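You operate a simulated robot arm through the tools that you are given. There is no shell and no other tool. Be economical: measure what you need, move in short steps, check, and stop when the job is done.

Carry out the task below with a simulated two-armed robot. There is one attempt and no reset: what you move stays moved.

Task
Take the line card on the long edge of the car's deck and put it away on the fourth shelf from the bottom of the stores rack, door end. Put the paper sack marked "light" from the long edge of the car's deck on the side strip of the car's deck and the paper sack labelled "hard" on the bottom shelf of the stores rack, mixer end. Take the green silo tag block on the long edge of the car's deck and put it away on the top of the hopper ledge. Pull the drawer with the blue handle open. Any order will do. Set down upright: green silo tag block.

The check looks at the end state, three seconds after you hand in, the way a careful person would. Anything else that was tipped, shoved, dropped, spilled or broken makes it a failure.

Robot
Two 7-joint arms with two-finger parallel grippers on one trunk, on a base that drives. Base frame: it is fixed to the floor where the robot stands at the start and does not move with it; the origin is under the middle of the robot, x ahead of it, y to its left, z up. Lengths are in mm, angles in rad, forces in N, time in s.
The left shoulder is at the start at [70, 177, 1095], the right one opposite. With the tool pointing down near the work surface each hand reaches from about 300 to 740 mm from the robot's upright axis, wherever it stands, measured 20 degrees to its own side. Places, roughly: bottom shelf of the stores rack, mixer end [-1400, -800, 200]; drawer with the blue handle [-3400, 1300, 700]; fourth shelf of the stores rack, door end [-1400, 100, 1400]; side strip of the car's deck [600, -1300, 800]; top of the hopper ledge [-300, -5100, 900]. Payload 3.43 kg a hand.
The tool frame of a hand sits at the grasp point between the pads (the TCP): z along the fingers, y along the line on which they close. The tips reach 30 mm beyond it. The gripper opens to 94 mm. The fingers are 28 mm wide and 10 mm thick; the gripper's body (50 by 96 mm) begins 55 mm behind the TCP.
Orientation is told as [roll, pitch, yaw] about the base's x, y, z axes, in that order, counted from this pose: with the fingers straight down and closing along the base's y, the tool's x points along the base's -x, its y along +y and its z along -z.

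Tools
- The arms move only by the tool step_arm. It takes "left_plan", "right_plan" or both (then of equal length, played together; a hand with none holds still); each is a list of rows, each a list of 7 numbers: the shift along the base's x, y, z in mm, then the turn, a rotation vector about the base's x, y, z in degrees, then the closure in counts, from 0 (fully open) to 255 (shut). In form: [[x, y, z, rx, ry, rz, gripper], ...]. A call has 1 to 12 rows; each row shifts and turns the commanded pose from where the row before left it. Each row takes 0.2 s and may step no farther than 50 mm and 0.15 rad from the row before; otherwise, or with a gripper value out of range, the whole call is refused. Where a pose cannot be reached the arm comes as near as it can. A force on the tool above 40 N (or 10 N above the force at the start of the call, whichever is more), or a blocked arm, ends the call early, and 0.2 s more pass. Each finger travels about 153 mm/s and halts on what it meets, pressing with about 26 N; the grip force reading is that of the motor and also rises with nothing between the fingers. The clock runs only during rows and for 0.2 s after the last one: add rows that do not move to give the fingers time. The reply holds the time, the measured pose of the TCP, the force on the tool along the base axes, the opening and the grip force, in the units named above and with some noise, with the torque about the TCP (base axes, N m) and any sound that the robot's microphone picked up.
- Cameras (640 x 400 px; columns grow to the right, rows downward): "scene" is now at [126.5, -28.6, 1399.3]; the picture's right is [-0.32, -0.95, -0.00], its down [-0.66, 0.23, -0.72] and it looks along [0.68, -0.23, -0.70] (base axes); focal length 274 px, centre (320, 200). "left" rides on the left gripper at [76, -14, -102] in its tool frame; the picture's right is [0.18, 0.98, 0.00], its down [-0.75, 0.14, -0.64] and it looks along [-0.63, 0.12, 0.77] (tool axes); focal length 243 px, centre (320, 200). "right" rides on the right gripper at [76, 14, -102] in its tool frame; the picture's right is [-0.18, 0.98, 0.00], its down [-0.75, -0.14, -0.64] and it looks along [-0.63, -0.12, 0.77] (tool axes); focal length 243 px, centre (320, 200). There is no depth. A picture from a camera that has moved, and an enlarged one, comes with that camera's place and axes in the base frame and with its lens.
- grab_frame(camera): a new picture of that camera. The clock stands still meanwhile.
- move_column(by): slides the trunk up (or, below 0, down) by that many mm; the arms and the scene camera ride with it, the base frame stays. It gives what a move gives, with no picture.
- drive_base(legs): drives the robot by 1 to 6 legs, each [ahead, turn to the left] in mm and rad, along the robot's own axes; the way and the turn of a leg run together, so that a leg with both is an arc; at most 1500 mm and 3.142 rad a leg. The arms and the cameras ride along, it lands a little off, and it stops where it bumps. It gives what a move gives.
- pan_tilt(pan, tilt): turns the head with the scene camera to pan (to the left, within 1.501 rad either way) and tilt (down, from -0.506 to 1.204), counted from straight ahead of the robot. It gives what a move gives.
- inspect(camera, box): a new picture of the part [left, top, right, bottom] of that camera's present view, enlarged. The clock stands still meanwhile.
- finish_job(): hands the job in; it is judged then, once.

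Go step by step. Nothing tells you exact positions but the pictures and the camera data: compare them with the known pose of the tool, close in by small moves and look again before you grip or let go. The budget is 165 turns and 138 pictures, counting those below and the enlarged ones. Unless the task says otherwise, let go and move clear before handing in.

The tools are called after ">>>" as a command line: name --argument value ..., lists and objects as JSON in quotes. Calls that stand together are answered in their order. step_arm: Moves the arms, as the interface text tells. Its arguments: {"type":"object","properties":{"left_plan":{"type":"array","items":{"type":"array","items":{"type":"number"}}},"right_plan":{"type":"array","items":{"type":"array","items":{"type":"number"}}}},"required":[]} The other tools are called the same way: move_column (by) slides the trunk up or down; drive_base (legs) drives the base; pan_tilt (pan, tilt) turns the head that bears the scene camera; grab_frame (camera) takes a picture; inspect (camera, box) takes an enlarged picture of a part of a camera's view; finish_job () hands the job in.

At the start:

```text
time: 0.0
left_position: [577.4, 18.4, 1099.4]
left_ee_rot: [0.0, 0.001, 0.0]
left_ft_force: [0.4, 0.0, 0.1]
left_torque: [-0.01, 0.02, 0.01]
left_gripper_width: 93.9
left_finger_force: 0.1
right_position: [362.3, -415.6, 1145.6]
right_ee_rot: [0.0, 0.0, 0.0]
right_ft_force: [-0.2, -0.3, -0.1]
right_torque: [-0.01, 0.03, -0.03]
right_gripper_width: 93.7
right_finger_force: 0.1
trunk travel left (down, up): [-675.0, 165.0]
robot x, y, heading: [0.2, 0.5, -0.006]
head pan, tilt: [-0.33, 0.773]
```

scene: 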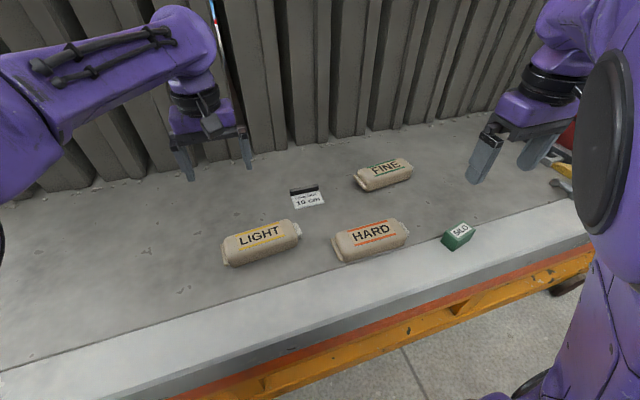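
right: 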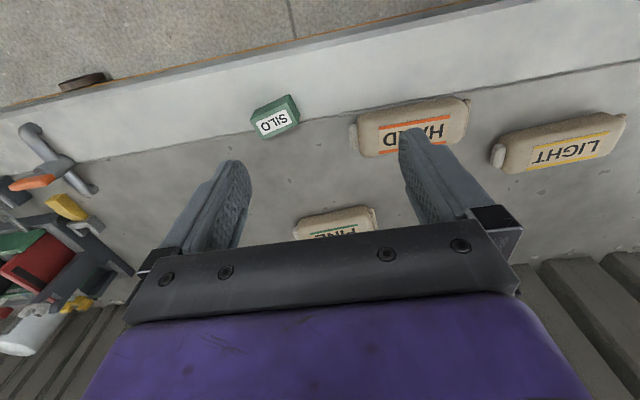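
left: 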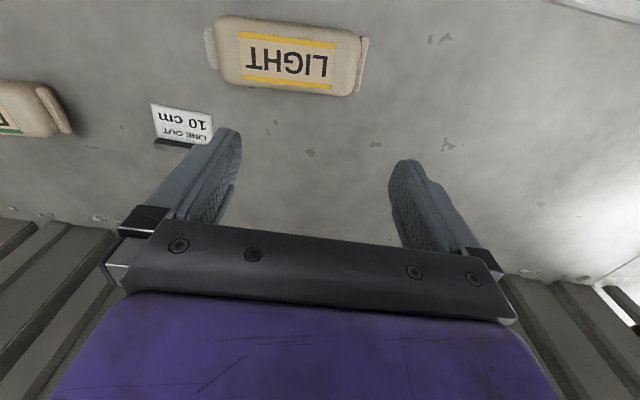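

The deck holds the LIGHT, HARD and FINE sacks, the card and the green SILO block. I'll look closer at the items first and then at the surroundings.

>>> inspect --camera "scene" --box '[200, 140, 500, 290]'

>>> inspect --camera "left" --box '[100, 0, 400, 190]'

>>> pan_tilt --pan -1.3 --tilt 0.5

>>> grab_frame --camera "scene"

```text
2.13 times, centred on (350, 215) of scene
camera zoom: at [126.5, -28.6, 1399.3], right [-0.32, -0.95, 0.0], down [-0.66, 0.23, -0.72], along [0.68, -0.23, -0.7], focal length 584 px, centre (256, 168)
```

zoom: 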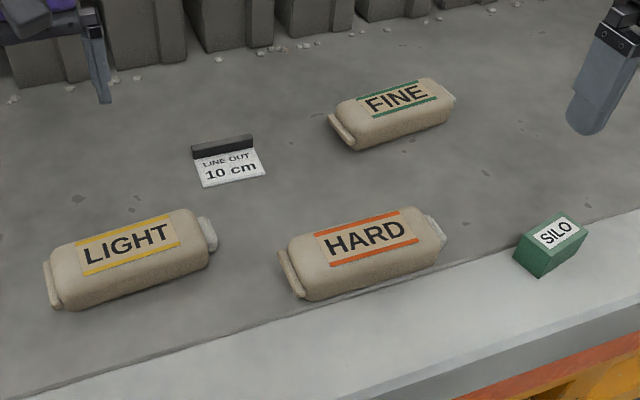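

```text
2.11 times, centred on (250, 95) of left
camera zoom: at [501.2, 5.2, 1201.2], right [-0.18, 0.98, 0.0], down [0.75, 0.14, 0.64], along [0.63, 0.12, -0.77], focal length 511 px, centre (467, 421)
```

zoom: 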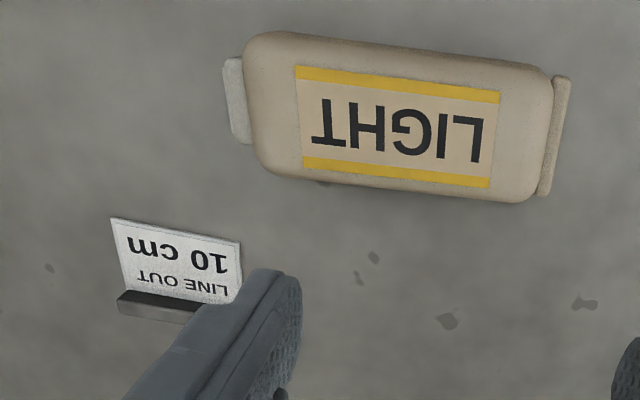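

```text
time: 1.2
left_position: [576.4, 19.3, 1097.8]
left_ee_rot: [0.0, 0.0, 0.0]
left_ft_force: [-0.6, -0.5, 0.4]
left_torque: [0.01, 0.02, 0.03]
left_gripper_width: 94.1
left_finger_force: 0.1
right_position: [363.7, -414.9, 1145.0]
right_ee_rot: [-0.001, 0.0, 0.001]
right_ft_force: [0.2, -0.2, -0.6]
right_torque: [0.02, 0.01, 0.0]
right_gripper_width: 93.9
right_finger_force: 0.0
trunk travel left (down, up): [-675.0, 165.0]
robot x, y, heading: [3.1, 0.5, 0.001]
head pan, tilt: [-1.3, 0.499]
```

```text
132 pictures are left
camera scene: at [73.5, -89.7, 1423.2], right [-0.96, -0.27, 0.0], down [-0.13, 0.46, -0.88], along [0.24, -0.85, -0.48], focal length 274 px, centre (320, 200)
```

scene: 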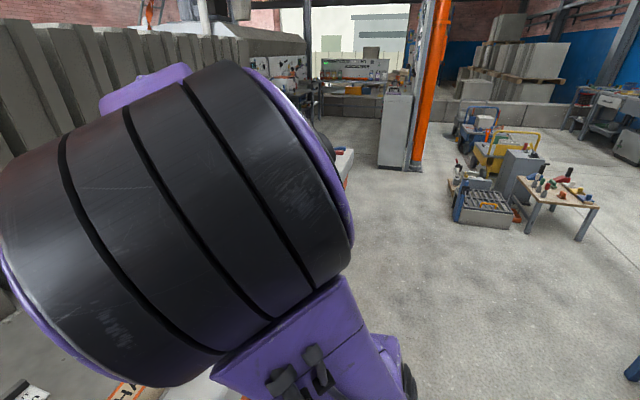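

LIGHT is centred near (567, -24), with its long axis about 5° off y. I turn the left hand so it closes along x, lower it part way, and look.

>>> step_arm --left_plan '[[-1, -4.3, -12, 0, 0, -8.5, 0], [-1, -4.3, -12, 0, 0, -8.5, 0], [-1, -4.3, -12, 0, 0, -8.5, 0], [-1, -4.3, -12, 0, 0, -8.5, 0], [-1, -4.3, -12, 0, 0, -8.5, 0], [-1, -4.3, -12, 0, 0, -8.5, 0], [-1, -4.3, -12, 0, 0, -8.5, 0], [-1, -4.3, -12, 0, 0, -8.5, 0], [-1, -4.3, -12, 0, 0, -8.5, 0], [-1, -4.3, -12, 0, 0, -8.5, 0], [0, 0, 0, 0, 0, 0, 0]]'

>>> grab_frame --camera "left"

>>> pan_tilt --pan -0.33 --tilt 0.773

>>> grab_frame --camera "scene"

```text
time: 3.6
left_position: [566.3, -25.0, 978.6]
left_ee_rot: [0.0, 0.0, -1.485]
left_ft_force: [0.1, 0.3, -0.2]
left_torque: [-0.02, 0.0, -0.01]
left_gripper_width: 93.8
left_finger_force: 0.1
right_position: [364.1, -415.5, 1145.5]
right_ee_rot: [0.0, 0.0, 0.001]
right_ft_force: [1.1, 0.1, 0.2]
right_torque: [0.04, -0.02, -0.02]
right_gripper_width: 93.9
right_finger_force: 0.2
trunk travel left (down, up): [-675.0, 165.0]
robot x, y, heading: [0.8, 3.1, -0.007]
head pan, tilt: [-1.3, 0.499]
```

```text
131 pictures are left
camera left: at [546.4, 50.9, 1080.7], right [0.96, 0.27, 0.0], down [0.2, -0.74, 0.64], along [0.17, -0.62, -0.77], focal length 243 px, centre (320, 200)
```

left: 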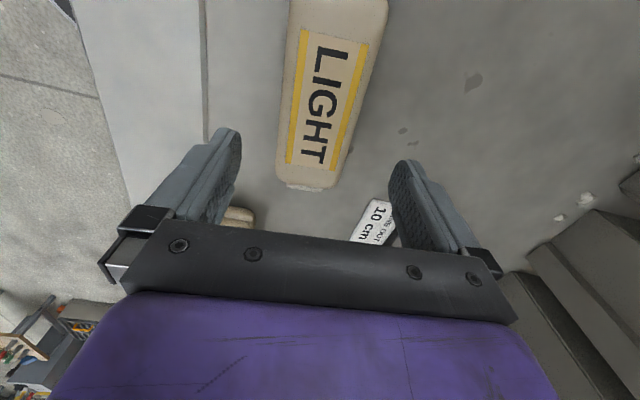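

```text
time: 4.9
left_position: [567.2, -24.5, 978.8]
left_ee_rot: [-0.001, 0.001, -1.484]
left_ft_force: [1.0, -0.2, -0.3]
left_torque: [-0.01, -0.01, -0.02]
left_gripper_width: 93.8
left_finger_force: 0.0
right_position: [363.4, -415.0, 1144.3]
right_ee_rot: [0.0, 0.002, -0.001]
right_ft_force: [0.8, -0.3, 0.7]
right_torque: [-0.02, 0.0, -0.01]
right_gripper_width: 94.1
right_finger_force: 0.1
trunk travel left (down, up): [-675.0, 165.0]
robot x, y, heading: [-0.8, 1.2, 0.001]
head pan, tilt: [-0.33, 0.773]
```

```text
130 pictures are left
camera scene: at [126.5, -28.7, 1399.4], right [-0.32, -0.95, 0.0], down [-0.66, 0.23, -0.72], along [0.68, -0.23, -0.7], focal length 274 px, centre (320, 200)
```

scene: 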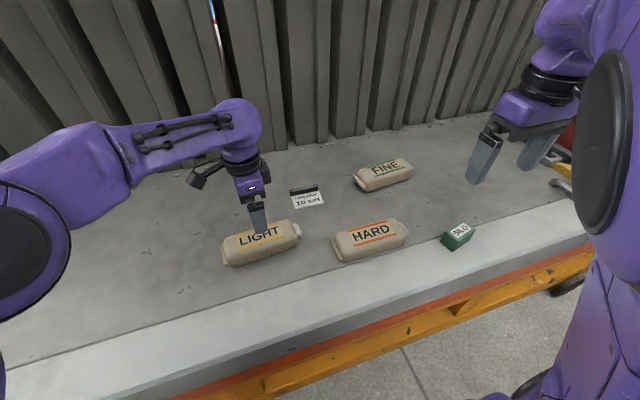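

The hand is well aligned with LIGHT. I descend onto it.

>>> step_arm --left_plan '[[0, 0, -20, 0, 0, 0, 0], [0, 0, -20, 0, 0, 0, 0], [0, 0, -20, 0, 0, 0, 0], [0, 0, -20, 0, 0, 0, 0], [0, 0, -20, 0, 0, 0, 0], [0, 0, -16, 0, 0, 0, 0], [0, 0, 0, 0, 0, 0, 0]]'

>>> inspect --camera "scene" --box '[180, 150, 380, 280]'

```text
time: 6.5
left_position: [565.8, -24.4, 863.5]
left_ee_rot: [-0.001, -0.002, -1.483]
left_ft_force: [0.4, -0.1, -0.2]
left_torque: [-0.01, -0.02, 0.0]
left_gripper_width: 94.0
left_finger_force: 0.0
right_position: [363.7, -415.5, 1146.1]
right_ee_rot: [0.001, 0.002, 0.001]
right_ft_force: [-0.6, 0.0, 0.1]
right_torque: [-0.03, 0.01, 0.04]
right_gripper_width: 93.8
right_finger_force: 0.0
trunk travel left (down, up): [-675.0, 165.0]
robot x, y, heading: [-1.0, 1.1, -0.005]
head pan, tilt: [-0.33, 0.773]
```

```text
3.08 times, centred on (280, 215) of scene
camera zoom: at [126.3, -28.5, 1399.4], right [-0.32, -0.95, 0.0], down [-0.66, 0.23, -0.72], along [0.68, -0.23, -0.7], focal length 842 px, centre (443, 154)
```

zoom: 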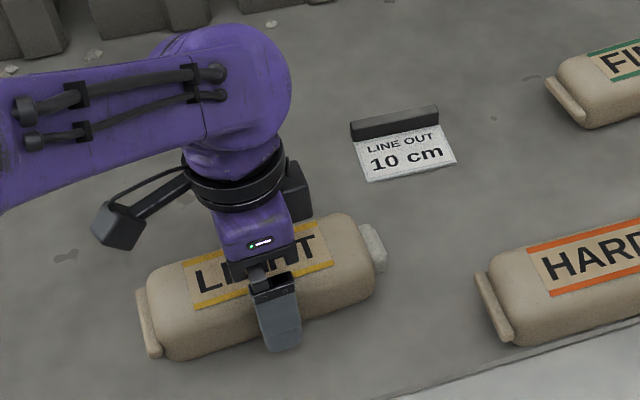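

The fingers straddle the sack with no contact. I close on it and lift.

>>> step_arm --left_plan '[[0, 0, -6, 0, 0, 0, 0], [0, 0, 0, 0, 0, 0, 120], [0, 0, 0, 0, 0, 0, 255], [0, 0, 0, 0, 0, 0, 255], [0, 0, 10, 0, 0, 0, 255], [0, 0, 20, 0, 0, 0, 255], [0, 0, 40, 0, 0, 0, 255], [0, 0, 40, 0, 0, 0, 255], [0, 0, 40, 0, 0, 0, 255], [0, 0, 0, 0, 0, 0, 255]]'

>>> grab_frame --camera "scene"

>>> grab_frame --camera "right"

```text
time: 8.7
left_position: [566.0, -25.2, 1006.7]
left_ee_rot: [-0.001, 0.0, -1.485]
left_ft_force: [0.1, 0.1, -0.1]
left_torque: [0.0, 0.0, -0.01]
left_gripper_width: 0.2
left_finger_force: 26.1
right_position: [364.9, -416.2, 1145.1]
right_ee_rot: [0.002, -0.001, 0.0]
right_ft_force: [1.2, 0.7, -0.1]
right_torque: [-0.03, 0.04, -0.03]
right_gripper_width: 94.0
right_finger_force: 0.1
trunk travel left (down, up): [-675.0, 165.0]
robot x, y, heading: [1.6, -3.6, 0.002]
head pan, tilt: [-0.33, 0.773]
```

```text
128 pictures are left
camera scene: at [126.9, -28.6, 1399.3], right [-0.32, -0.95, 0.0], down [-0.66, 0.23, -0.72], along [0.68, -0.23, -0.7], focal length 274 px, centre (320, 200)
```

scene: 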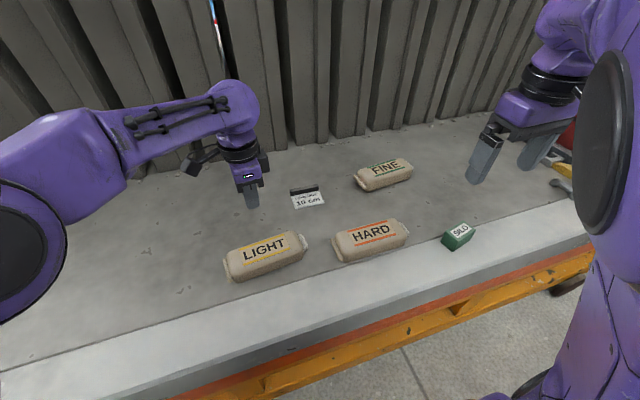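

```text
127 pictures are left
camera right: at [288.5, -401.6, 1247.9], right [0.18, 0.98, 0.0], down [0.75, -0.14, 0.64], along [0.63, -0.12, -0.77], focal length 243 px, centre (320, 200)
```

right: 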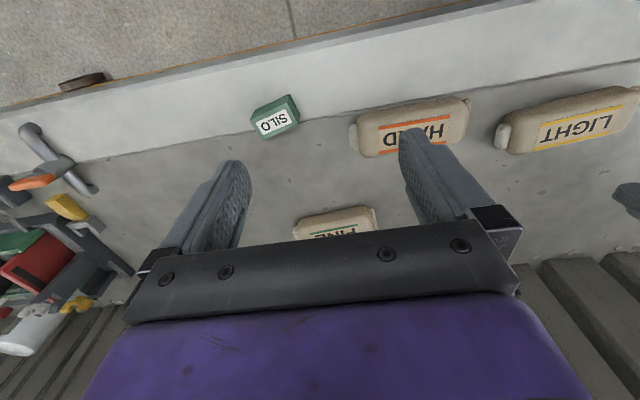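

The grip came away empty and LIGHT shifted a little toward me. I open, look again, and this time will read the width after closing.

>>> step_arm --left_plan '[[0, 0, 0, 0, 0, 0, 0], [0, 0, 0, 0, 0, 0, 0], [0, 0, 0, 0, 0, 0, 0]]'

>>> grab_frame --camera "left"

>>> inspect --camera "scene" --box '[200, 180, 420, 300]'

```text
time: 9.5
left_position: [566.4, -25.5, 1005.4]
left_ee_rot: [-0.001, -0.001, -1.483]
left_ft_force: [0.4, -0.3, -0.1]
left_torque: [0.05, -0.02, 0.02]
left_gripper_width: 93.9
left_finger_force: 0.0
right_position: [362.0, -414.8, 1145.2]
right_ee_rot: [-0.001, -0.002, 0.001]
right_ft_force: [-0.2, 0.1, -0.3]
right_torque: [0.0, -0.01, 0.02]
right_gripper_width: 94.0
right_finger_force: 0.1
trunk travel left (down, up): [-675.0, 165.0]
robot x, y, heading: [-3.3, 0.8, -0.0]
head pan, tilt: [-0.33, 0.773]
```

```text
126 pictures are left
camera left: at [545.9, 51.0, 1109.1], right [0.96, 0.27, 0.0], down [0.21, -0.74, 0.64], along [0.17, -0.62, -0.77], focal length 243 px, centre (320, 200)
```

left: 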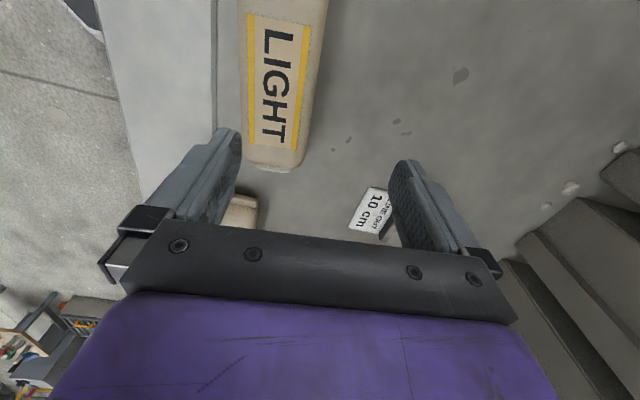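

```text
2.91 times, centred on (310, 240) of scene
camera zoom: at [126.5, -28.6, 1399.4], right [-0.32, -0.95, 0.0], down [-0.66, 0.23, -0.72], along [0.68, -0.23, -0.7], focal length 796 px, centre (349, 84)
```

zoom: 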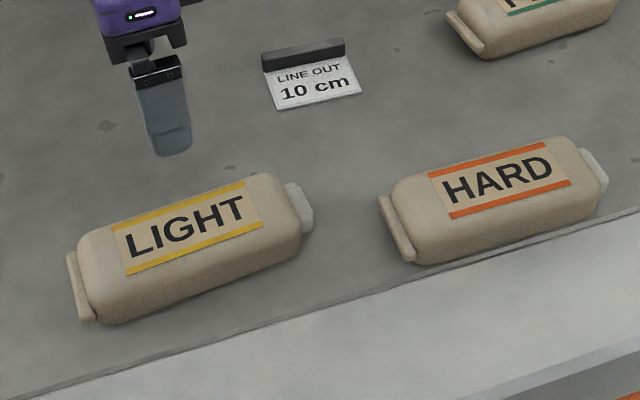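

LIGHT is now at about (524, -27) with the same heading. I'll regrip lower and check the width before lifting.

>>> step_arm --left_plan '[[-42, -2, 0, 0, 0, 0, 0], [0, 0, -30, 0, 0, 0, 0], [0, 0, -30, 0, 0, 0, 0], [0, 0, -30, 0, 0, 0, 0], [0, 0, -30, 0, 0, 0, 0], [0, 0, -20, 0, 0, 0, 0], [0, 0, -12, 0, 0, 0, 0], [0, 0, 0, 0, 0, 0, 0]]'

>>> inspect --camera "scene" --box '[180, 170, 380, 300]'

>>> step_arm --left_plan '[[0, 0, 0, 0, 0, 0, 60], [0, 0, 0, 0, 0, 0, 120], [0, 0, 0, 0, 0, 0, 255], [0, 0, 0, 0, 0, 0, 255], [0, 0, 0, 0, 0, 0, 255]]'

>>> inspect --camera "scene" --box '[180, 170, 380, 300]'

```text
time: 11.3
left_position: [525.6, -26.7, 854.7]
left_ee_rot: [-0.001, 0.003, -1.484]
left_ft_force: [0.5, 0.3, 0.2]
left_torque: [0.01, -0.01, 0.0]
left_gripper_width: 94.0
left_finger_force: 0.0
right_position: [363.8, -414.8, 1145.8]
right_ee_rot: [0.001, 0.0, -0.001]
right_ft_force: [0.1, 0.3, 0.3]
right_torque: [-0.01, 0.0, -0.05]
right_gripper_width: 94.0
right_finger_force: 0.0
trunk travel left (down, up): [-675.0, 165.0]
robot x, y, heading: [0.4, -1.1, 0.001]
head pan, tilt: [-0.33, 0.773]
```

```text
3.08 times, centred on (280, 235) of scene
camera zoom: at [126.6, -28.6, 1399.3], right [-0.32, -0.95, 0.0], down [-0.66, 0.23, -0.72], along [0.68, -0.23, -0.7], focal length 842 px, centre (443, 92)
```

zoom: 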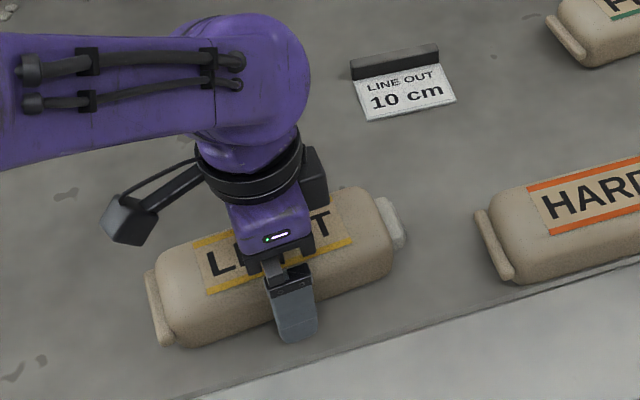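

```text
time: 12.5
left_position: [525.1, -26.4, 854.7]
left_ee_rot: [0.001, 0.0, -1.483]
left_ft_force: [-1.3, -0.1, -0.5]
left_torque: [-0.08, -0.06, 0.0]
left_gripper_width: 76.8
left_finger_force: 26.1
right_position: [364.2, -415.1, 1146.3]
right_ee_rot: [0.0, -0.002, 0.0]
right_ft_force: [-0.4, 0.5, -0.6]
right_torque: [-0.02, 0.01, 0.01]
right_gripper_width: 93.9
right_finger_force: 0.0
trunk travel left (down, up): [-675.0, 165.0]
robot x, y, heading: [-0.4, 2.7, -0.0]
head pan, tilt: [-0.33, 0.773]
```

```text
3.08 times, centred on (280, 235) of scene
camera zoom: at [126.5, -28.6, 1399.3], right [-0.32, -0.95, 0.0], down [-0.66, 0.23, -0.72], along [0.68, -0.23, -0.7], focal length 842 px, centre (443, 92)
```

zoom: 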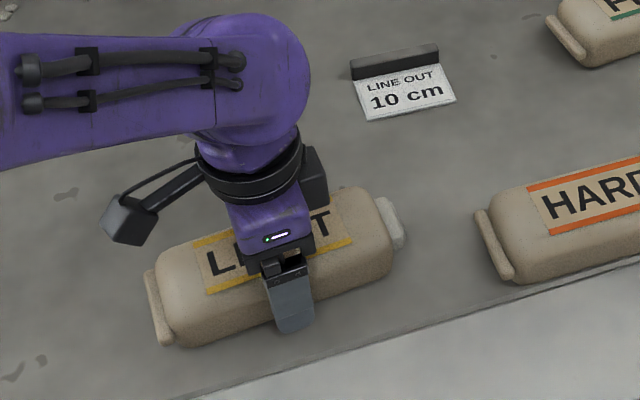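

The grip now reads 76.8 mm. I lift slowly.

>>> step_arm --left_plan '[[0, 0, 5, 0, 0, 0, 255], [0, 0, 5, 0, 0, 0, 255], [0, 0, 5, 0, 0, 0, 255], [0, 0, 5, 0, 0, 0, 255], [0, 0, 0, 0, 0, 0, 255]]'

>>> inspect --camera "scene" --box '[180, 170, 380, 300]'

```text
time: 13.7
left_position: [526.1, -25.7, 875.0]
left_ee_rot: [0.0, 0.001, -1.484]
left_ft_force: [0.3, -0.8, -7.2]
left_torque: [0.01, -0.05, -0.02]
left_gripper_width: 76.4
left_finger_force: 26.3
right_position: [364.8, -414.3, 1146.0]
right_ee_rot: [0.0, 0.0, 0.0]
right_ft_force: [0.2, 0.3, 1.1]
right_torque: [-0.02, 0.0, -0.01]
right_gripper_width: 93.9
right_finger_force: 0.0
trunk travel left (down, up): [-675.0, 165.0]
robot x, y, heading: [2.2, 2.7, 0.001]
head pan, tilt: [-0.33, 0.773]
```

```text
3.08 times, centred on (280, 235) of scene
camera zoom: at [127.6, -28.6, 1399.2], right [-0.32, -0.95, 0.0], down [-0.66, 0.23, -0.71], along [0.68, -0.23, -0.7], focal length 842 px, centre (443, 92)
```

zoom: 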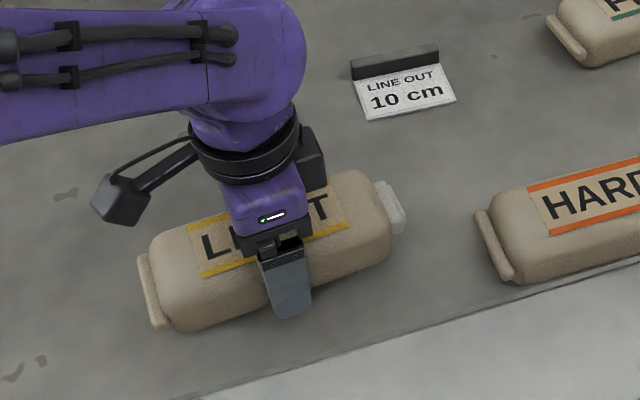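

It is held (about 7 N). I lift more gently while bringing the right hand over the SILO block.

>>> step_arm --left_plan '[[0, 0, 10, 0, 0, 0, 255], [0, 0, 12, 0, 0, 0, 255], [0, 0, 12, 0, 0, 0, 255], [0, 0, 12, 0, 0, 0, 255], [0, 0, 12, 0, 0, 0, 255], [0, 0, 12, 0, 0, 0, 255], [0, 0, 10, 0, 0, 0, 255], [0, 0, 0, 0, 0, 0, 255]]' --right_plan '[[10, -13, -15, 0, 0, 0, 0], [10, -13, -15, 0, 0, 0, 0], [10, -13, -15, 0, 0, 0, 0], [10, -13, -15, 0, 0, 0, 0], [10, -13, -15, 0, 0, 0, 0], [10, -13, -15, 0, 0, 0, 0], [0, 0, -15, 0, 0, 0, 0], [0, 0, 0, 0, 0, 0, 0]]'

>>> grab_frame --camera "scene"

>>> grab_frame --camera "right"

```text
time: 15.5
left_position: [526.3, -26.2, 954.0]
left_ee_rot: [-0.001, -0.001, -1.484]
left_ft_force: [-0.5, -0.6, -7.2]
left_torque: [0.0, 0.0, 0.02]
left_gripper_width: 76.1
left_finger_force: 25.7
right_position: [424.0, -493.6, 1038.2]
right_ee_rot: [0.0, 0.0, 0.002]
right_ft_force: [-0.9, -0.8, 0.1]
right_torque: [-0.05, 0.01, 0.02]
right_gripper_width: 93.8
right_finger_force: 0.1
trunk travel left (down, up): [-675.0, 165.0]
robot x, y, heading: [0.4, 1.0, -0.001]
head pan, tilt: [-0.33, 0.773]
```

```text
121 pictures are left
camera scene: at [127.7, -28.4, 1399.2], right [-0.32, -0.95, 0.0], down [-0.66, 0.23, -0.71], along [0.68, -0.23, -0.7], focal length 274 px, centre (320, 200)
```

scene: 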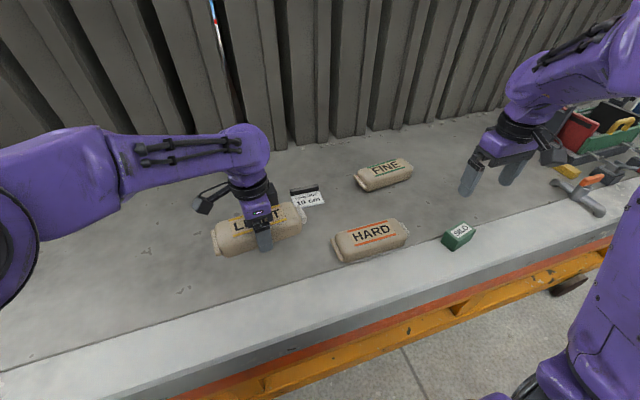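

```text
120 pictures are left
camera right: at [348.7, -479.8, 1142.3], right [0.18, 0.98, 0.0], down [0.75, -0.14, 0.64], along [0.63, -0.12, -0.77], focal length 243 px, centre (320, 200)
```

right: 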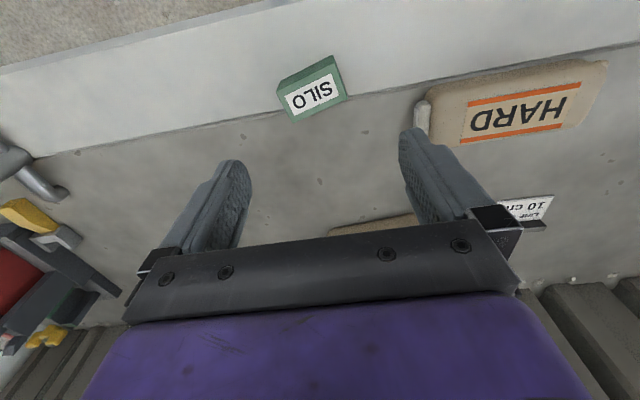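

I zoom on the SILO block to get its heading and size.

>>> inspect --camera "right" --box '[260, 40, 370, 130]'

>>> inspect --camera "scene" --box '[420, 200, 500, 270]'

```text
4.44 times, centred on (315, 85) of right
camera zoom: at [348.7, -479.8, 1142.3], right [0.18, 0.98, 0.0], down [0.75, -0.14, 0.64], along [0.63, -0.12, -0.77], focal length 1078 px, centre (342, 711)
```

zoom: 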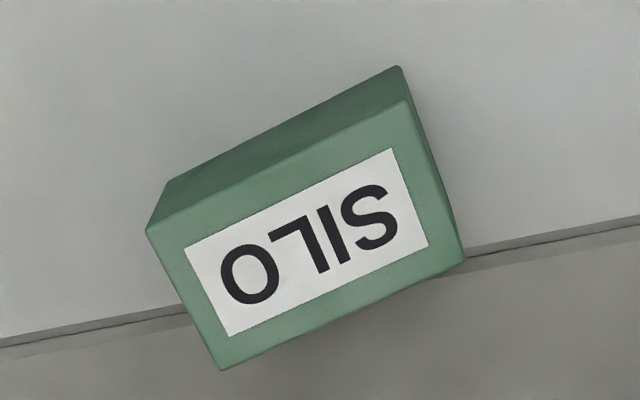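

```text
5.71 times, centred on (460, 235) of scene
camera zoom: at [127.7, -28.4, 1399.2], right [-0.32, -0.95, 0.0], down [-0.66, 0.23, -0.71], along [0.68, -0.23, -0.7], focal length 1564 px, centre (-480, 0)
```

zoom: 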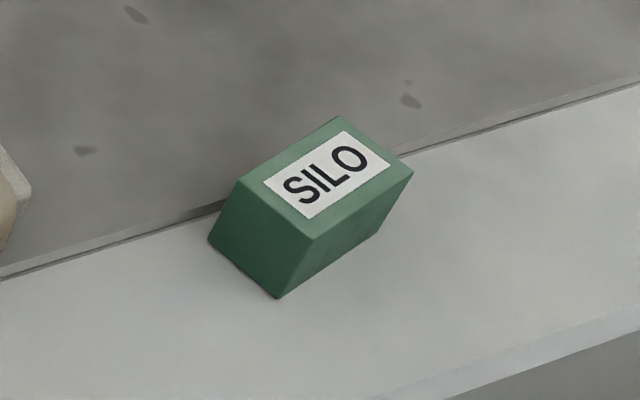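

The SILO block's label faces up, so it stands upright now. Its centre is (430, -504) and it measures about 70×39×40 with a heading of 13°. I'll grip it along its 70 mm length.

>>> step_arm --right_plan '[[3, -6, -30, 0, 0, 6.6, 0], [3, -5, -30, 0, 0, 6.7, 0], [0, 0, -30, 0, 0, 0, 0], [0, 0, -30, 0, 0, 0, 0], [0, 0, 0, 0, 0, 0, 0]]'

>>> grab_frame --camera "right"

>>> inspect --camera "scene" --box '[380, 130, 560, 270]'

```text
time: 16.7
left_position: [526.0, -25.7, 954.0]
left_ee_rot: [-0.001, 0.001, -1.483]
left_ft_force: [-0.3, 0.5, -6.8]
left_torque: [-0.04, -0.02, 0.04]
left_gripper_width: 76.5
left_finger_force: 25.7
right_position: [430.1, -503.3, 918.1]
right_ee_rot: [0.0, 0.0, 0.233]
right_ft_force: [0.9, 0.2, -0.2]
right_torque: [0.03, 0.0, -0.03]
right_gripper_width: 94.0
right_finger_force: 0.1
trunk travel left (down, up): [-675.0, 165.0]
robot x, y, heading: [-0.7, -1.4, -0.004]
head pan, tilt: [-0.33, 0.773]
```

```text
117 pictures are left
camera right: at [353.4, -508.4, 1021.4], right [-0.05, 1.0, 0.0], down [0.77, 0.04, 0.64], along [0.64, 0.03, -0.77], focal length 243 px, centre (320, 200)
```

right: 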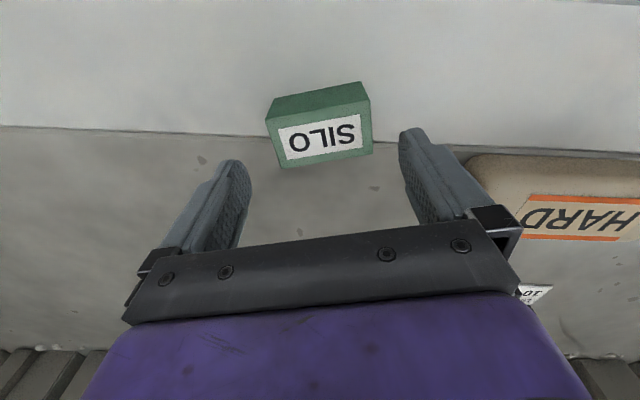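

```text
2.86 times, centred on (470, 200) of scene
camera zoom: at [127.1, -28.2, 1399.3], right [-0.32, -0.95, 0.0], down [-0.66, 0.23, -0.72], along [0.68, -0.23, -0.7], focal length 782 px, centre (-109, 200)
```

zoom: 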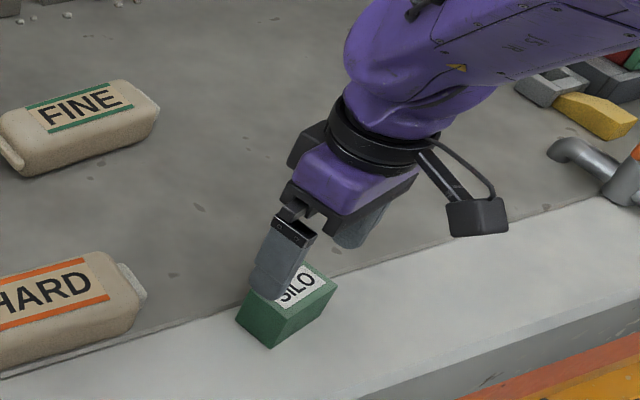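

Aligned. I descend, close, and read the width before lifting.

>>> step_arm --right_plan '[[0, -1, -20, 0, 0, 0, 0], [0, 0, -20, 0, 0, 0, 0], [0, 0, -18, 0, 0, 0, 0], [0, 0, 0, 0, 0, 0, 0], [0, 0, 0, 0, 0, 0, 100], [0, 0, 0, 0, 0, 0, 255], [0, 0, 0, 0, 0, 0, 255], [0, 0, 5, 0, 0, 0, 255], [0, 0, 8, 0, 0, 0, 255], [0, 0, 10, 0, 0, 0, 255], [0, 0, 10, 0, 0, 0, 255], [0, 0, 0, 0, 0, 0, 255]]'

>>> grab_frame --camera "scene"

```text
time: 19.3
left_position: [525.8, -27.4, 954.0]
left_ee_rot: [-0.001, 0.001, -1.484]
left_ft_force: [0.6, 0.1, -6.3]
left_torque: [-0.03, 0.01, -0.02]
left_gripper_width: 76.3
left_finger_force: 25.9
right_position: [431.0, -506.5, 894.8]
right_ee_rot: [0.0, 0.0, 0.232]
right_ft_force: [1.4, -0.3, -0.8]
right_torque: [-0.01, -0.01, 0.0]
right_gripper_width: 73.9
right_finger_force: 26.4
trunk travel left (down, up): [-675.0, 165.0]
robot x, y, heading: [1.4, -3.2, -0.002]
head pan, tilt: [-0.33, 0.773]
```

```text
115 pictures are left
camera scene: at [127.8, -29.0, 1399.2], right [-0.32, -0.95, 0.0], down [-0.66, 0.23, -0.71], along [0.68, -0.23, -0.7], focal length 274 px, centre (320, 200)
```

scene: 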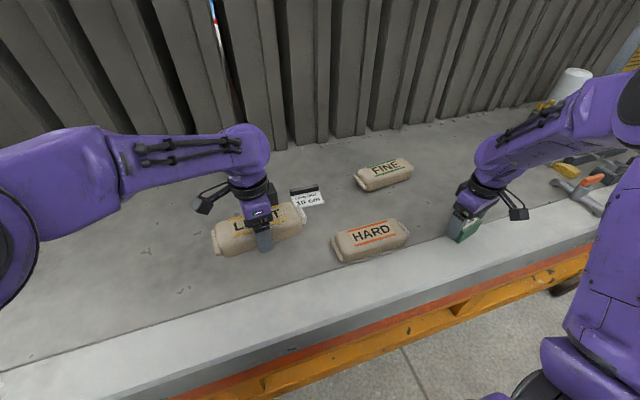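

Both items are held. I raise the trunk to clear the deck and look right and behind for the route.

>>> move_column --by 120

>>> pan_tilt --pan -0.95 --tilt 0.6

>>> grab_frame --camera "scene"

>>> pan_tilt --pan -1.5 --tilt 0.3

>>> grab_frame --camera "scene"

```text
time: 20.8
left_position: [526.1, -26.2, 1074.8]
left_ee_rot: [-0.002, -0.001, -1.484]
left_ft_force: [0.2, 0.0, -7.3]
left_torque: [0.04, 0.02, 0.01]
left_gripper_width: 76.4
left_finger_force: 26.3
right_position: [430.2, -505.6, 1015.4]
right_ee_rot: [0.0, -0.001, 0.231]
right_ft_force: [0.5, 0.1, -0.3]
right_torque: [0.02, -0.01, 0.06]
right_gripper_width: 73.6
right_finger_force: 26.2
trunk travel left (down, up): [-795.0, 45.0]
robot x, y, heading: [0.0, -0.5, 0.004]
head pan, tilt: [-0.33, 0.773]
```

```text
time: 21.8
left_position: [526.1, -26.5, 1074.4]
left_ee_rot: [-0.001, -0.002, -1.484]
left_ft_force: [-0.8, -0.2, -7.4]
left_torque: [0.0, -0.01, -0.03]
left_gripper_width: 76.5
left_finger_force: 25.9
right_position: [431.0, -505.6, 1014.9]
right_ee_rot: [0.001, -0.001, 0.233]
right_ft_force: [-0.2, 0.3, -0.1]
right_torque: [0.01, 0.03, -0.03]
right_gripper_width: 73.8
right_finger_force: 26.0
trunk travel left (down, up): [-795.0, 45.0]
robot x, y, heading: [0.1, 5.1, -0.0]
head pan, tilt: [-0.949, 0.6]
```

```text
114 pictures are left
camera scene: at [101.8, -74.1, 1534.0], right [-0.81, -0.58, 0.0], down [-0.33, 0.46, -0.82], along [0.48, -0.67, -0.57], focal length 274 px, centre (320, 200)
```

scene: 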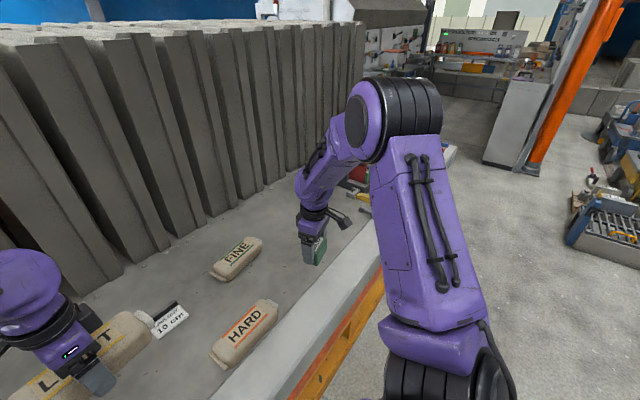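

```text
time: 22.8
left_position: [526.4, -26.4, 1075.0]
left_ee_rot: [-0.001, 0.001, -1.483]
left_ft_force: [0.5, 0.8, -6.4]
left_torque: [0.03, 0.0, -0.02]
left_gripper_width: 76.3
left_finger_force: 26.0
right_position: [430.2, -504.9, 1015.2]
right_ee_rot: [-0.001, -0.001, 0.233]
right_ft_force: [-0.5, 0.4, -0.5]
right_torque: [0.01, 0.01, 0.0]
right_gripper_width: 74.0
right_finger_force: 26.0
trunk travel left (down, up): [-795.0, 45.0]
robot x, y, heading: [-0.8, -1.2, -0.001]
head pan, tilt: [-1.499, 0.3]
```

```text
113 pictures are left
camera scene: at [57.1, -95.5, 1561.5], right [-1.0, -0.07, 0.0], down [-0.02, 0.3, -0.95], along [0.07, -0.95, -0.3], focal length 274 px, centre (320, 200)
```

scene: 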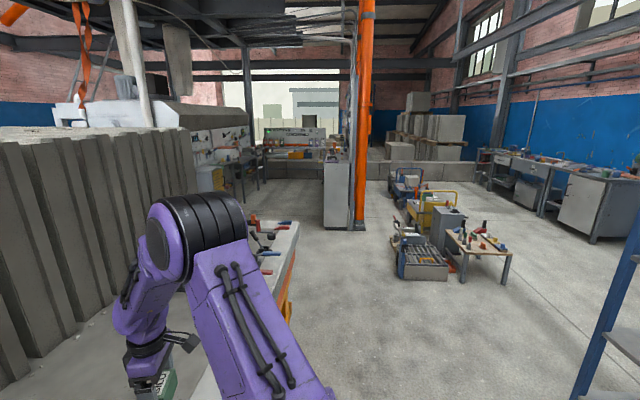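

The route to the right of the deck is clear. I back off, turn right, drive along the car to y≈-1250 and turn back to face it.

>>> drive_base --legs '[[-350, 0], [0, -1.571], [1250, 0], [0, 1.571]]'

>>> pan_tilt --pan -0.3 --tilt 0.6

>>> grab_frame --camera "scene"

```text
time: 38.6
left_position: [168.1, -1288.4, 1075.1]
left_ee_rot: [-0.003, 0.001, -1.504]
left_ft_force: [-0.4, 0.1, -6.9]
left_torque: [0.05, -0.02, 0.01]
left_gripper_width: 76.2
left_finger_force: 25.5
right_position: [61.8, -1766.0, 1015.6]
right_ee_rot: [0.001, 0.0, 0.211]
right_ft_force: [-0.4, -0.3, -1.1]
right_torque: [0.02, -0.01, -0.03]
right_gripper_width: 73.6
right_finger_force: 26.4
trunk travel left (down, up): [-795.0, 45.0]
robot x, y, heading: [-356.1, -1247.4, -0.023]
head pan, tilt: [-1.499, 0.3]
```

```text
time: 40.0
left_position: [168.2, -1289.0, 1074.6]
left_ee_rot: [-0.002, 0.0, -1.503]
left_ft_force: [-0.5, 0.5, -7.3]
left_torque: [0.02, 0.03, -0.01]
left_gripper_width: 76.4
left_finger_force: 25.7
right_position: [62.0, -1766.4, 1014.1]
right_ee_rot: [0.0, 0.0, 0.212]
right_ft_force: [0.2, 0.5, -0.8]
right_torque: [0.02, 0.01, -0.01]
right_gripper_width: 73.8
right_finger_force: 26.3
trunk travel left (down, up): [-795.0, 45.0]
robot x, y, heading: [-357.2, -1252.9, -0.023]
head pan, tilt: [-0.3, 0.6]
```

```text
112 pictures are left
camera scene: at [-223.4, -1282.1, 1534.0], right [-0.32, -0.95, 0.0], down [-0.54, 0.18, -0.82], along [0.78, -0.26, -0.57], focal length 274 px, centre (320, 200)
```

scene: 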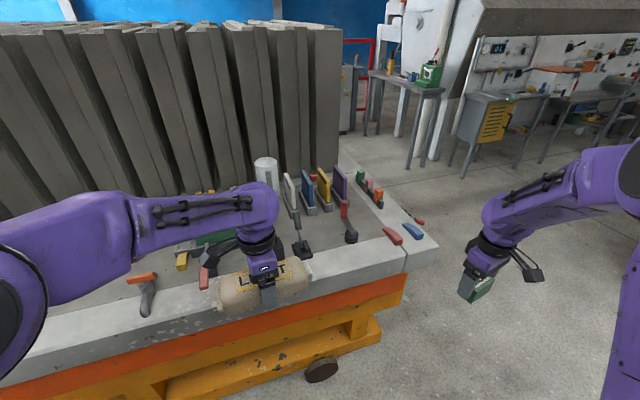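

LIGHT hides the spot. I turn the base right so the arm swings away and look at the deck side.

>>> drive_base --legs '[[0, -0.8]]'

>>> pan_tilt --pan 0.7 --tilt 0.55

>>> grab_frame --camera "scene"

```text
time: 42.5
left_position: [-20.0, -1655.3, 1073.5]
left_ee_rot: [0.0, -0.001, -2.31]
left_ft_force: [0.3, -0.7, -6.3]
left_torque: [-0.01, 0.04, -0.02]
left_gripper_width: 76.5
left_finger_force: 25.8
right_position: [-435.5, -1910.0, 1015.0]
right_ee_rot: [0.0, 0.0, -0.593]
right_ft_force: [0.2, -0.8, -0.1]
right_torque: [0.0, -0.02, -0.01]
right_gripper_width: 73.7
right_finger_force: 26.2
trunk travel left (down, up): [-795.0, 45.0]
robot x, y, heading: [-361.2, -1252.4, -0.829]
head pan, tilt: [-0.3, 0.6]
```

```text
time: 43.8
left_position: [-19.2, -1654.8, 1073.7]
left_ee_rot: [-0.004, 0.0, -2.309]
left_ft_force: [-0.1, 0.0, -5.9]
left_torque: [0.0, 0.0, 0.02]
left_gripper_width: 76.5
left_finger_force: 26.1
right_position: [-435.8, -1910.0, 1015.6]
right_ee_rot: [0.0, 0.0, -0.596]
right_ft_force: [0.4, -0.2, -1.4]
right_torque: [-0.02, -0.01, 0.0]
right_gripper_width: 73.9
right_finger_force: 26.0
trunk travel left (down, up): [-795.0, 45.0]
robot x, y, heading: [-353.9, -1251.7, -0.819]
head pan, tilt: [0.7, 0.55]
```

```text
111 pictures are left
camera scene: at [-235.0, -1302.0, 1538.5], right [-0.13, -0.99, 0.0], down [-0.52, 0.07, -0.85], along [0.85, -0.11, -0.52], focal length 274 px, centre (320, 200)
```

scene: 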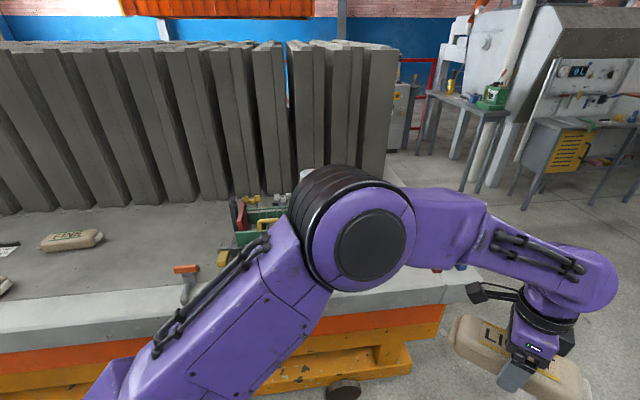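

The arm blocks the view here. I'll raise the trunk, approach the deck, and turn slightly left so the side strip shows between the arms.

>>> move_column --by 40

>>> drive_base --legs '[[0, 0.819], [300, 0], [0, 0.35]]'

>>> pan_tilt --pan -0.5 --tilt 0.75

>>> grab_frame --camera "scene"

>>> grab_frame --camera "right"

```text
time: 44.6
left_position: [-19.6, -1655.7, 1114.1]
left_ee_rot: [-0.001, 0.001, -2.31]
left_ft_force: [0.1, -0.3, -6.8]
left_torque: [0.01, 0.02, 0.01]
left_gripper_width: 76.3
left_finger_force: 26.3
right_position: [-435.3, -1910.8, 1054.5]
right_ee_rot: [0.001, 0.0, -0.594]
right_ft_force: [0.0, 0.2, -0.5]
right_torque: [-0.01, -0.04, 0.01]
right_gripper_width: 73.8
right_finger_force: 26.4
trunk travel left (down, up): [-835.0, 5.0]
robot x, y, heading: [-356.5, -1252.0, -0.829]
head pan, tilt: [0.7, 0.55]
```

```text
time: 49.9
left_position: [447.1, -1102.9, 1114.3]
left_ee_rot: [-0.001, 0.0, -1.139]
left_ft_force: [0.7, -0.6, -6.9]
left_torque: [0.02, 0.01, 0.0]
left_gripper_width: 76.2
left_finger_force: 26.4
right_position: [519.7, -1584.0, 1054.0]
right_ee_rot: [0.004, 0.0, 0.576]
right_ft_force: [-0.2, 0.2, -0.4]
right_torque: [0.0, 0.03, 0.0]
right_gripper_width: 73.5
right_finger_force: 26.4
trunk travel left (down, up): [-835.0, 5.0]
robot x, y, heading: [-53.0, -1251.7, 0.347]
head pan, tilt: [0.7, 0.55]
```

```text
time: 51.3
left_position: [447.3, -1099.1, 1114.6]
left_ee_rot: [-0.002, 0.0, -1.14]
left_ft_force: [0.4, -1.1, -6.9]
left_torque: [0.02, 0.0, -0.01]
left_gripper_width: 76.5
left_finger_force: 25.4
right_position: [518.4, -1583.7, 1054.5]
right_ee_rot: [-0.002, 0.0, 0.578]
right_ft_force: [-0.1, -0.2, -1.2]
right_torque: [-0.02, 0.02, 0.01]
right_gripper_width: 73.6
right_finger_force: 26.3
trunk travel left (down, up): [-835.0, 5.0]
robot x, y, heading: [-54.2, -1253.9, 0.344]
head pan, tilt: [-0.499, 0.75]
```

```text
110 pictures are left
camera scene: at [73.1, -1250.0, 1561.1], right [-0.15, -0.99, 0.0], down [-0.67, 0.1, -0.73], along [0.72, -0.11, -0.68], focal length 274 px, centre (320, 200)
```

scene: 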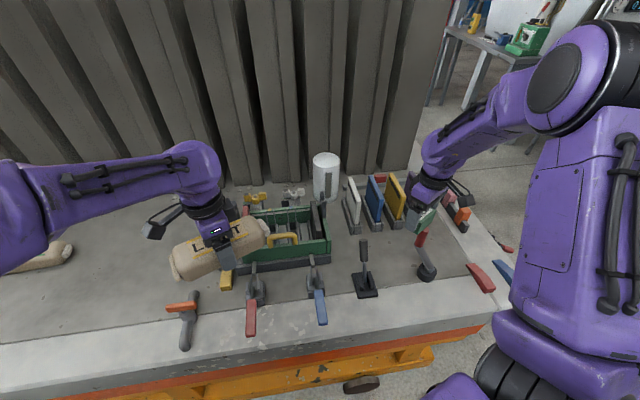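

```text
109 pictures are left
camera right: at [448.6, -1613.4, 1157.4], right [-0.38, 0.92, 0.0], down [0.71, 0.29, 0.64], along [0.59, 0.24, -0.77], focal length 243 px, centre (320, 200)
```

right: 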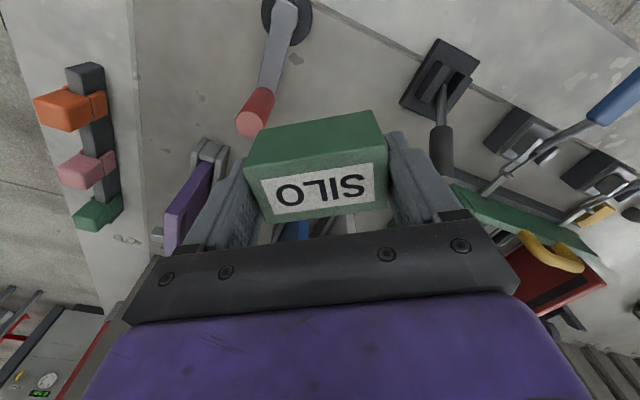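

I found a free gap at about x 400–660, y -1485 to -1610, between the black stand and the lever. LIGHT fits there lying along x. I move the base so the left hand can reach it comfortably.

>>> drive_base --legs '[[0, -0.344], [-320, 0], [0, -1.571], [440, 0], [0, 1.571], [360, 0]]'

>>> pan_tilt --pan 0.25 --tilt 0.8

>>> grab_frame --camera "scene"

```text
time: 66.3
left_position: [493.8, -1757.0, 1114.9]
left_ee_rot: [0.0, -0.001, -1.528]
left_ft_force: [-0.4, 0.4, -6.8]
left_torque: [0.01, -0.02, 0.0]
left_gripper_width: 76.6
left_finger_force: 25.9
right_position: [377.2, -2232.0, 1054.7]
right_ee_rot: [0.0, -0.002, 0.188]
right_ft_force: [-0.1, 0.4, -1.5]
right_torque: [-0.02, -0.04, 0.04]
right_gripper_width: 73.5
right_finger_force: 26.1
trunk travel left (down, up): [-835.0, 5.0]
robot x, y, heading: [-32.2, -1705.8, -0.045]
head pan, tilt: [-0.499, 0.75]
```

```text
time: 67.4
left_position: [493.2, -1757.2, 1114.5]
left_ee_rot: [-0.002, 0.0, -1.527]
left_ft_force: [-0.2, 0.5, -7.3]
left_torque: [0.01, 0.01, 0.02]
left_gripper_width: 76.3
left_finger_force: 26.4
right_position: [377.8, -2231.4, 1054.5]
right_ee_rot: [0.001, -0.002, 0.187]
right_ft_force: [-0.7, 1.0, -0.3]
right_torque: [-0.03, -0.01, -0.02]
right_gripper_width: 73.6
right_finger_force: 26.6
trunk travel left (down, up): [-835.0, 5.0]
robot x, y, heading: [-31.4, -1705.7, -0.04]
head pan, tilt: [0.25, 0.799]
```

```text
108 pictures are left
camera scene: at [99.0, -1695.8, 1557.2], right [0.2, -0.98, 0.0], down [-0.7, -0.15, -0.7], along [0.68, 0.14, -0.72], focal length 274 px, centre (320, 200)
```

scene: 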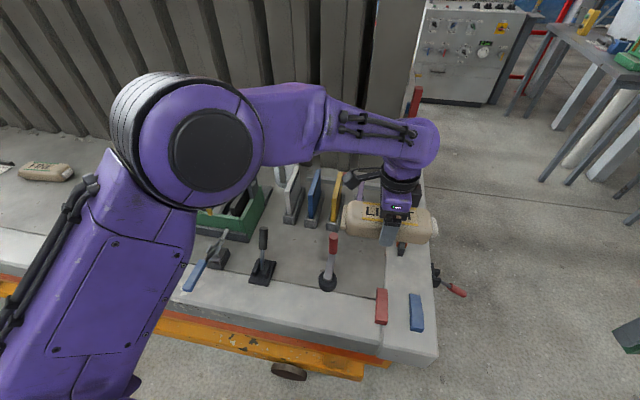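

Lever and stand positions agree between views, and the gap centre is y≈-1547. I swing LIGHT over the gap, turning it to lie along x.

>>> step_arm --left_plan '[[4.3, 19.1, 0, 0, 0, 7.95, 255], [4.3, 19.1, 0, 0, 0, 7.95, 255], [4.3, 19.1, 0, 0, 0, 7.95, 255], [4.3, 19.1, 0, 0, 0, 7.95, 255], [4.3, 19.1, 0, 0, 0, 7.95, 255], [4.3, 19.1, 0, 0, 0, 7.95, 255], [4.3, 19.1, 0, 0, 0, 7.95, 255], [4.3, 19.1, 0, 0, 0, 7.95, 255], [4.3, 19.1, 0, 0, 0, 7.95, 255], [4.3, 19.1, 0, 0, 0, 7.95, 255], [4.3, 19.1, 0, 0, 0, 7.95, 255], [0, 0, 0, 0, 0, 0, 255]]'

>>> grab_frame --camera "scene"

>>> grab_frame --camera "left"

```text
time: 70.0
left_position: [541.8, -1547.2, 1113.1]
left_ee_rot: [-0.001, 0.002, 0.001]
left_ft_force: [-1.1, -0.6, -6.6]
left_torque: [-0.01, 0.04, -0.01]
left_gripper_width: 76.2
left_finger_force: 25.7
right_position: [378.5, -2232.2, 1055.8]
right_ee_rot: [-0.001, 0.0, 0.189]
right_ft_force: [-0.3, 0.5, -0.5]
right_torque: [-0.01, 0.01, 0.03]
right_gripper_width: 73.6
right_finger_force: 26.2
trunk travel left (down, up): [-835.0, 5.0]
robot x, y, heading: [-27.7, -1709.4, -0.045]
head pan, tilt: [0.25, 0.799]
```

```text
107 pictures are left
camera scene: at [99.7, -1695.6, 1557.1], right [0.2, -0.98, 0.0], down [-0.7, -0.15, -0.7], along [0.68, 0.14, -0.72], focal length 274 px, centre (320, 200)
```

scene: 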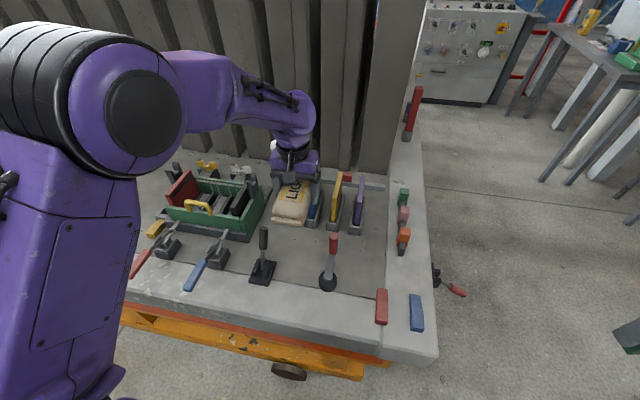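

```text
106 pictures are left
camera left: at [466.4, -1560.4, 1216.4], right [-0.18, 0.98, 0.0], down [0.75, 0.14, 0.64], along [0.63, 0.12, -0.77], focal length 243 px, centre (320, 200)
```

left: 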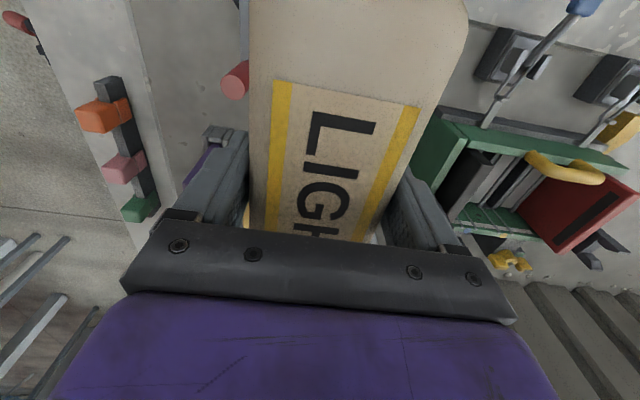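

The gap is confirmed. I lower LIGHT in two stages.

>>> step_arm --left_plan '[[-4, 0, -25, 0, 0, 0, 255], [-4, 0, -25, 0, 0, 0, 255], [0, 0, -25, 0, 0, 0, 255], [0, 0, -25, 0, 0, 0, 255], [0, 0, -25, 0, 0, 0, 255], [0, 0, -25, 0, 0, 0, 255], [0, 0, -25, 0, 0, 0, 255], [0, 0, -25, 0, 0, 0, 255], [0, 0, -20, 0, 0, 0, 255], [0, 0, 0, 0, 0, 0, 255]]'

>>> inspect --camera "scene" --box '[200, 170, 440, 320]'

```text
time: 72.2
left_position: [534.2, -1546.3, 893.2]
left_ee_rot: [0.001, -0.001, -0.002]
left_ft_force: [-0.1, 0.2, -6.3]
left_torque: [-0.01, 0.02, 0.02]
left_gripper_width: 76.4
left_finger_force: 26.0
right_position: [378.1, -2231.7, 1055.3]
right_ee_rot: [-0.001, 0.001, 0.188]
right_ft_force: [-0.4, 0.6, -0.8]
right_torque: [0.0, 0.04, 0.0]
right_gripper_width: 73.9
right_finger_force: 26.1
trunk travel left (down, up): [-835.0, 5.0]
robot x, y, heading: [-30.6, -1707.2, -0.043]
head pan, tilt: [0.25, 0.799]
```

```text
2.67 times, centred on (320, 245) of scene
camera zoom: at [99.4, -1695.3, 1557.1], right [0.2, -0.98, 0.0], down [-0.7, -0.15, -0.7], along [0.68, 0.14, -0.72], focal length 730 px, centre (320, 80)
```

zoom: 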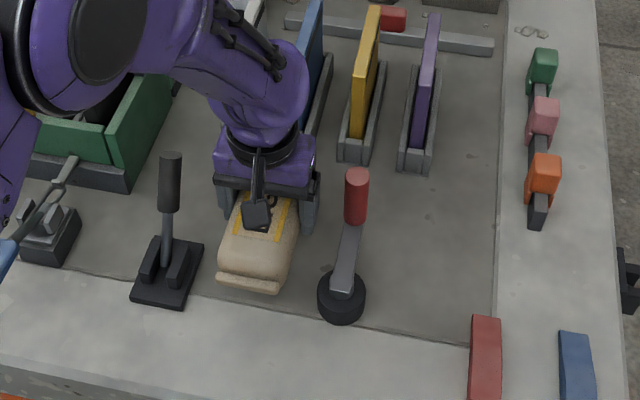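

Clear all round. I lower the last bit gently.

>>> step_arm --left_plan '[[0, 0, -15, 0, 0, 0, 255], [0, 0, -12, 0, 0, 0, 255], [0, 0, -5, 0, 0, 0, 255], [0, 0, -3, 0, 0, 0, 255], [0, 0, 0, 0, 0, 0, 255]]'

```text
time: 73.4
left_position: [532.8, -1545.8, 859.5]
left_ee_rot: [-0.001, 0.001, -0.002]
left_ft_force: [-0.1, -0.1, -7.0]
left_torque: [0.02, 0.05, -0.01]
left_gripper_width: 76.4
left_finger_force: 25.9
right_position: [378.9, -2230.7, 1055.5]
right_ee_rot: [0.0, 0.0, 0.189]
right_ft_force: [-0.6, 0.0, -0.2]
right_torque: [0.02, 0.04, 0.03]
right_gripper_width: 73.7
right_finger_force: 26.0
trunk travel left (down, up): [-835.0, 5.0]
robot x, y, heading: [-28.1, -1708.6, -0.042]
head pan, tilt: [0.25, 0.799]
```

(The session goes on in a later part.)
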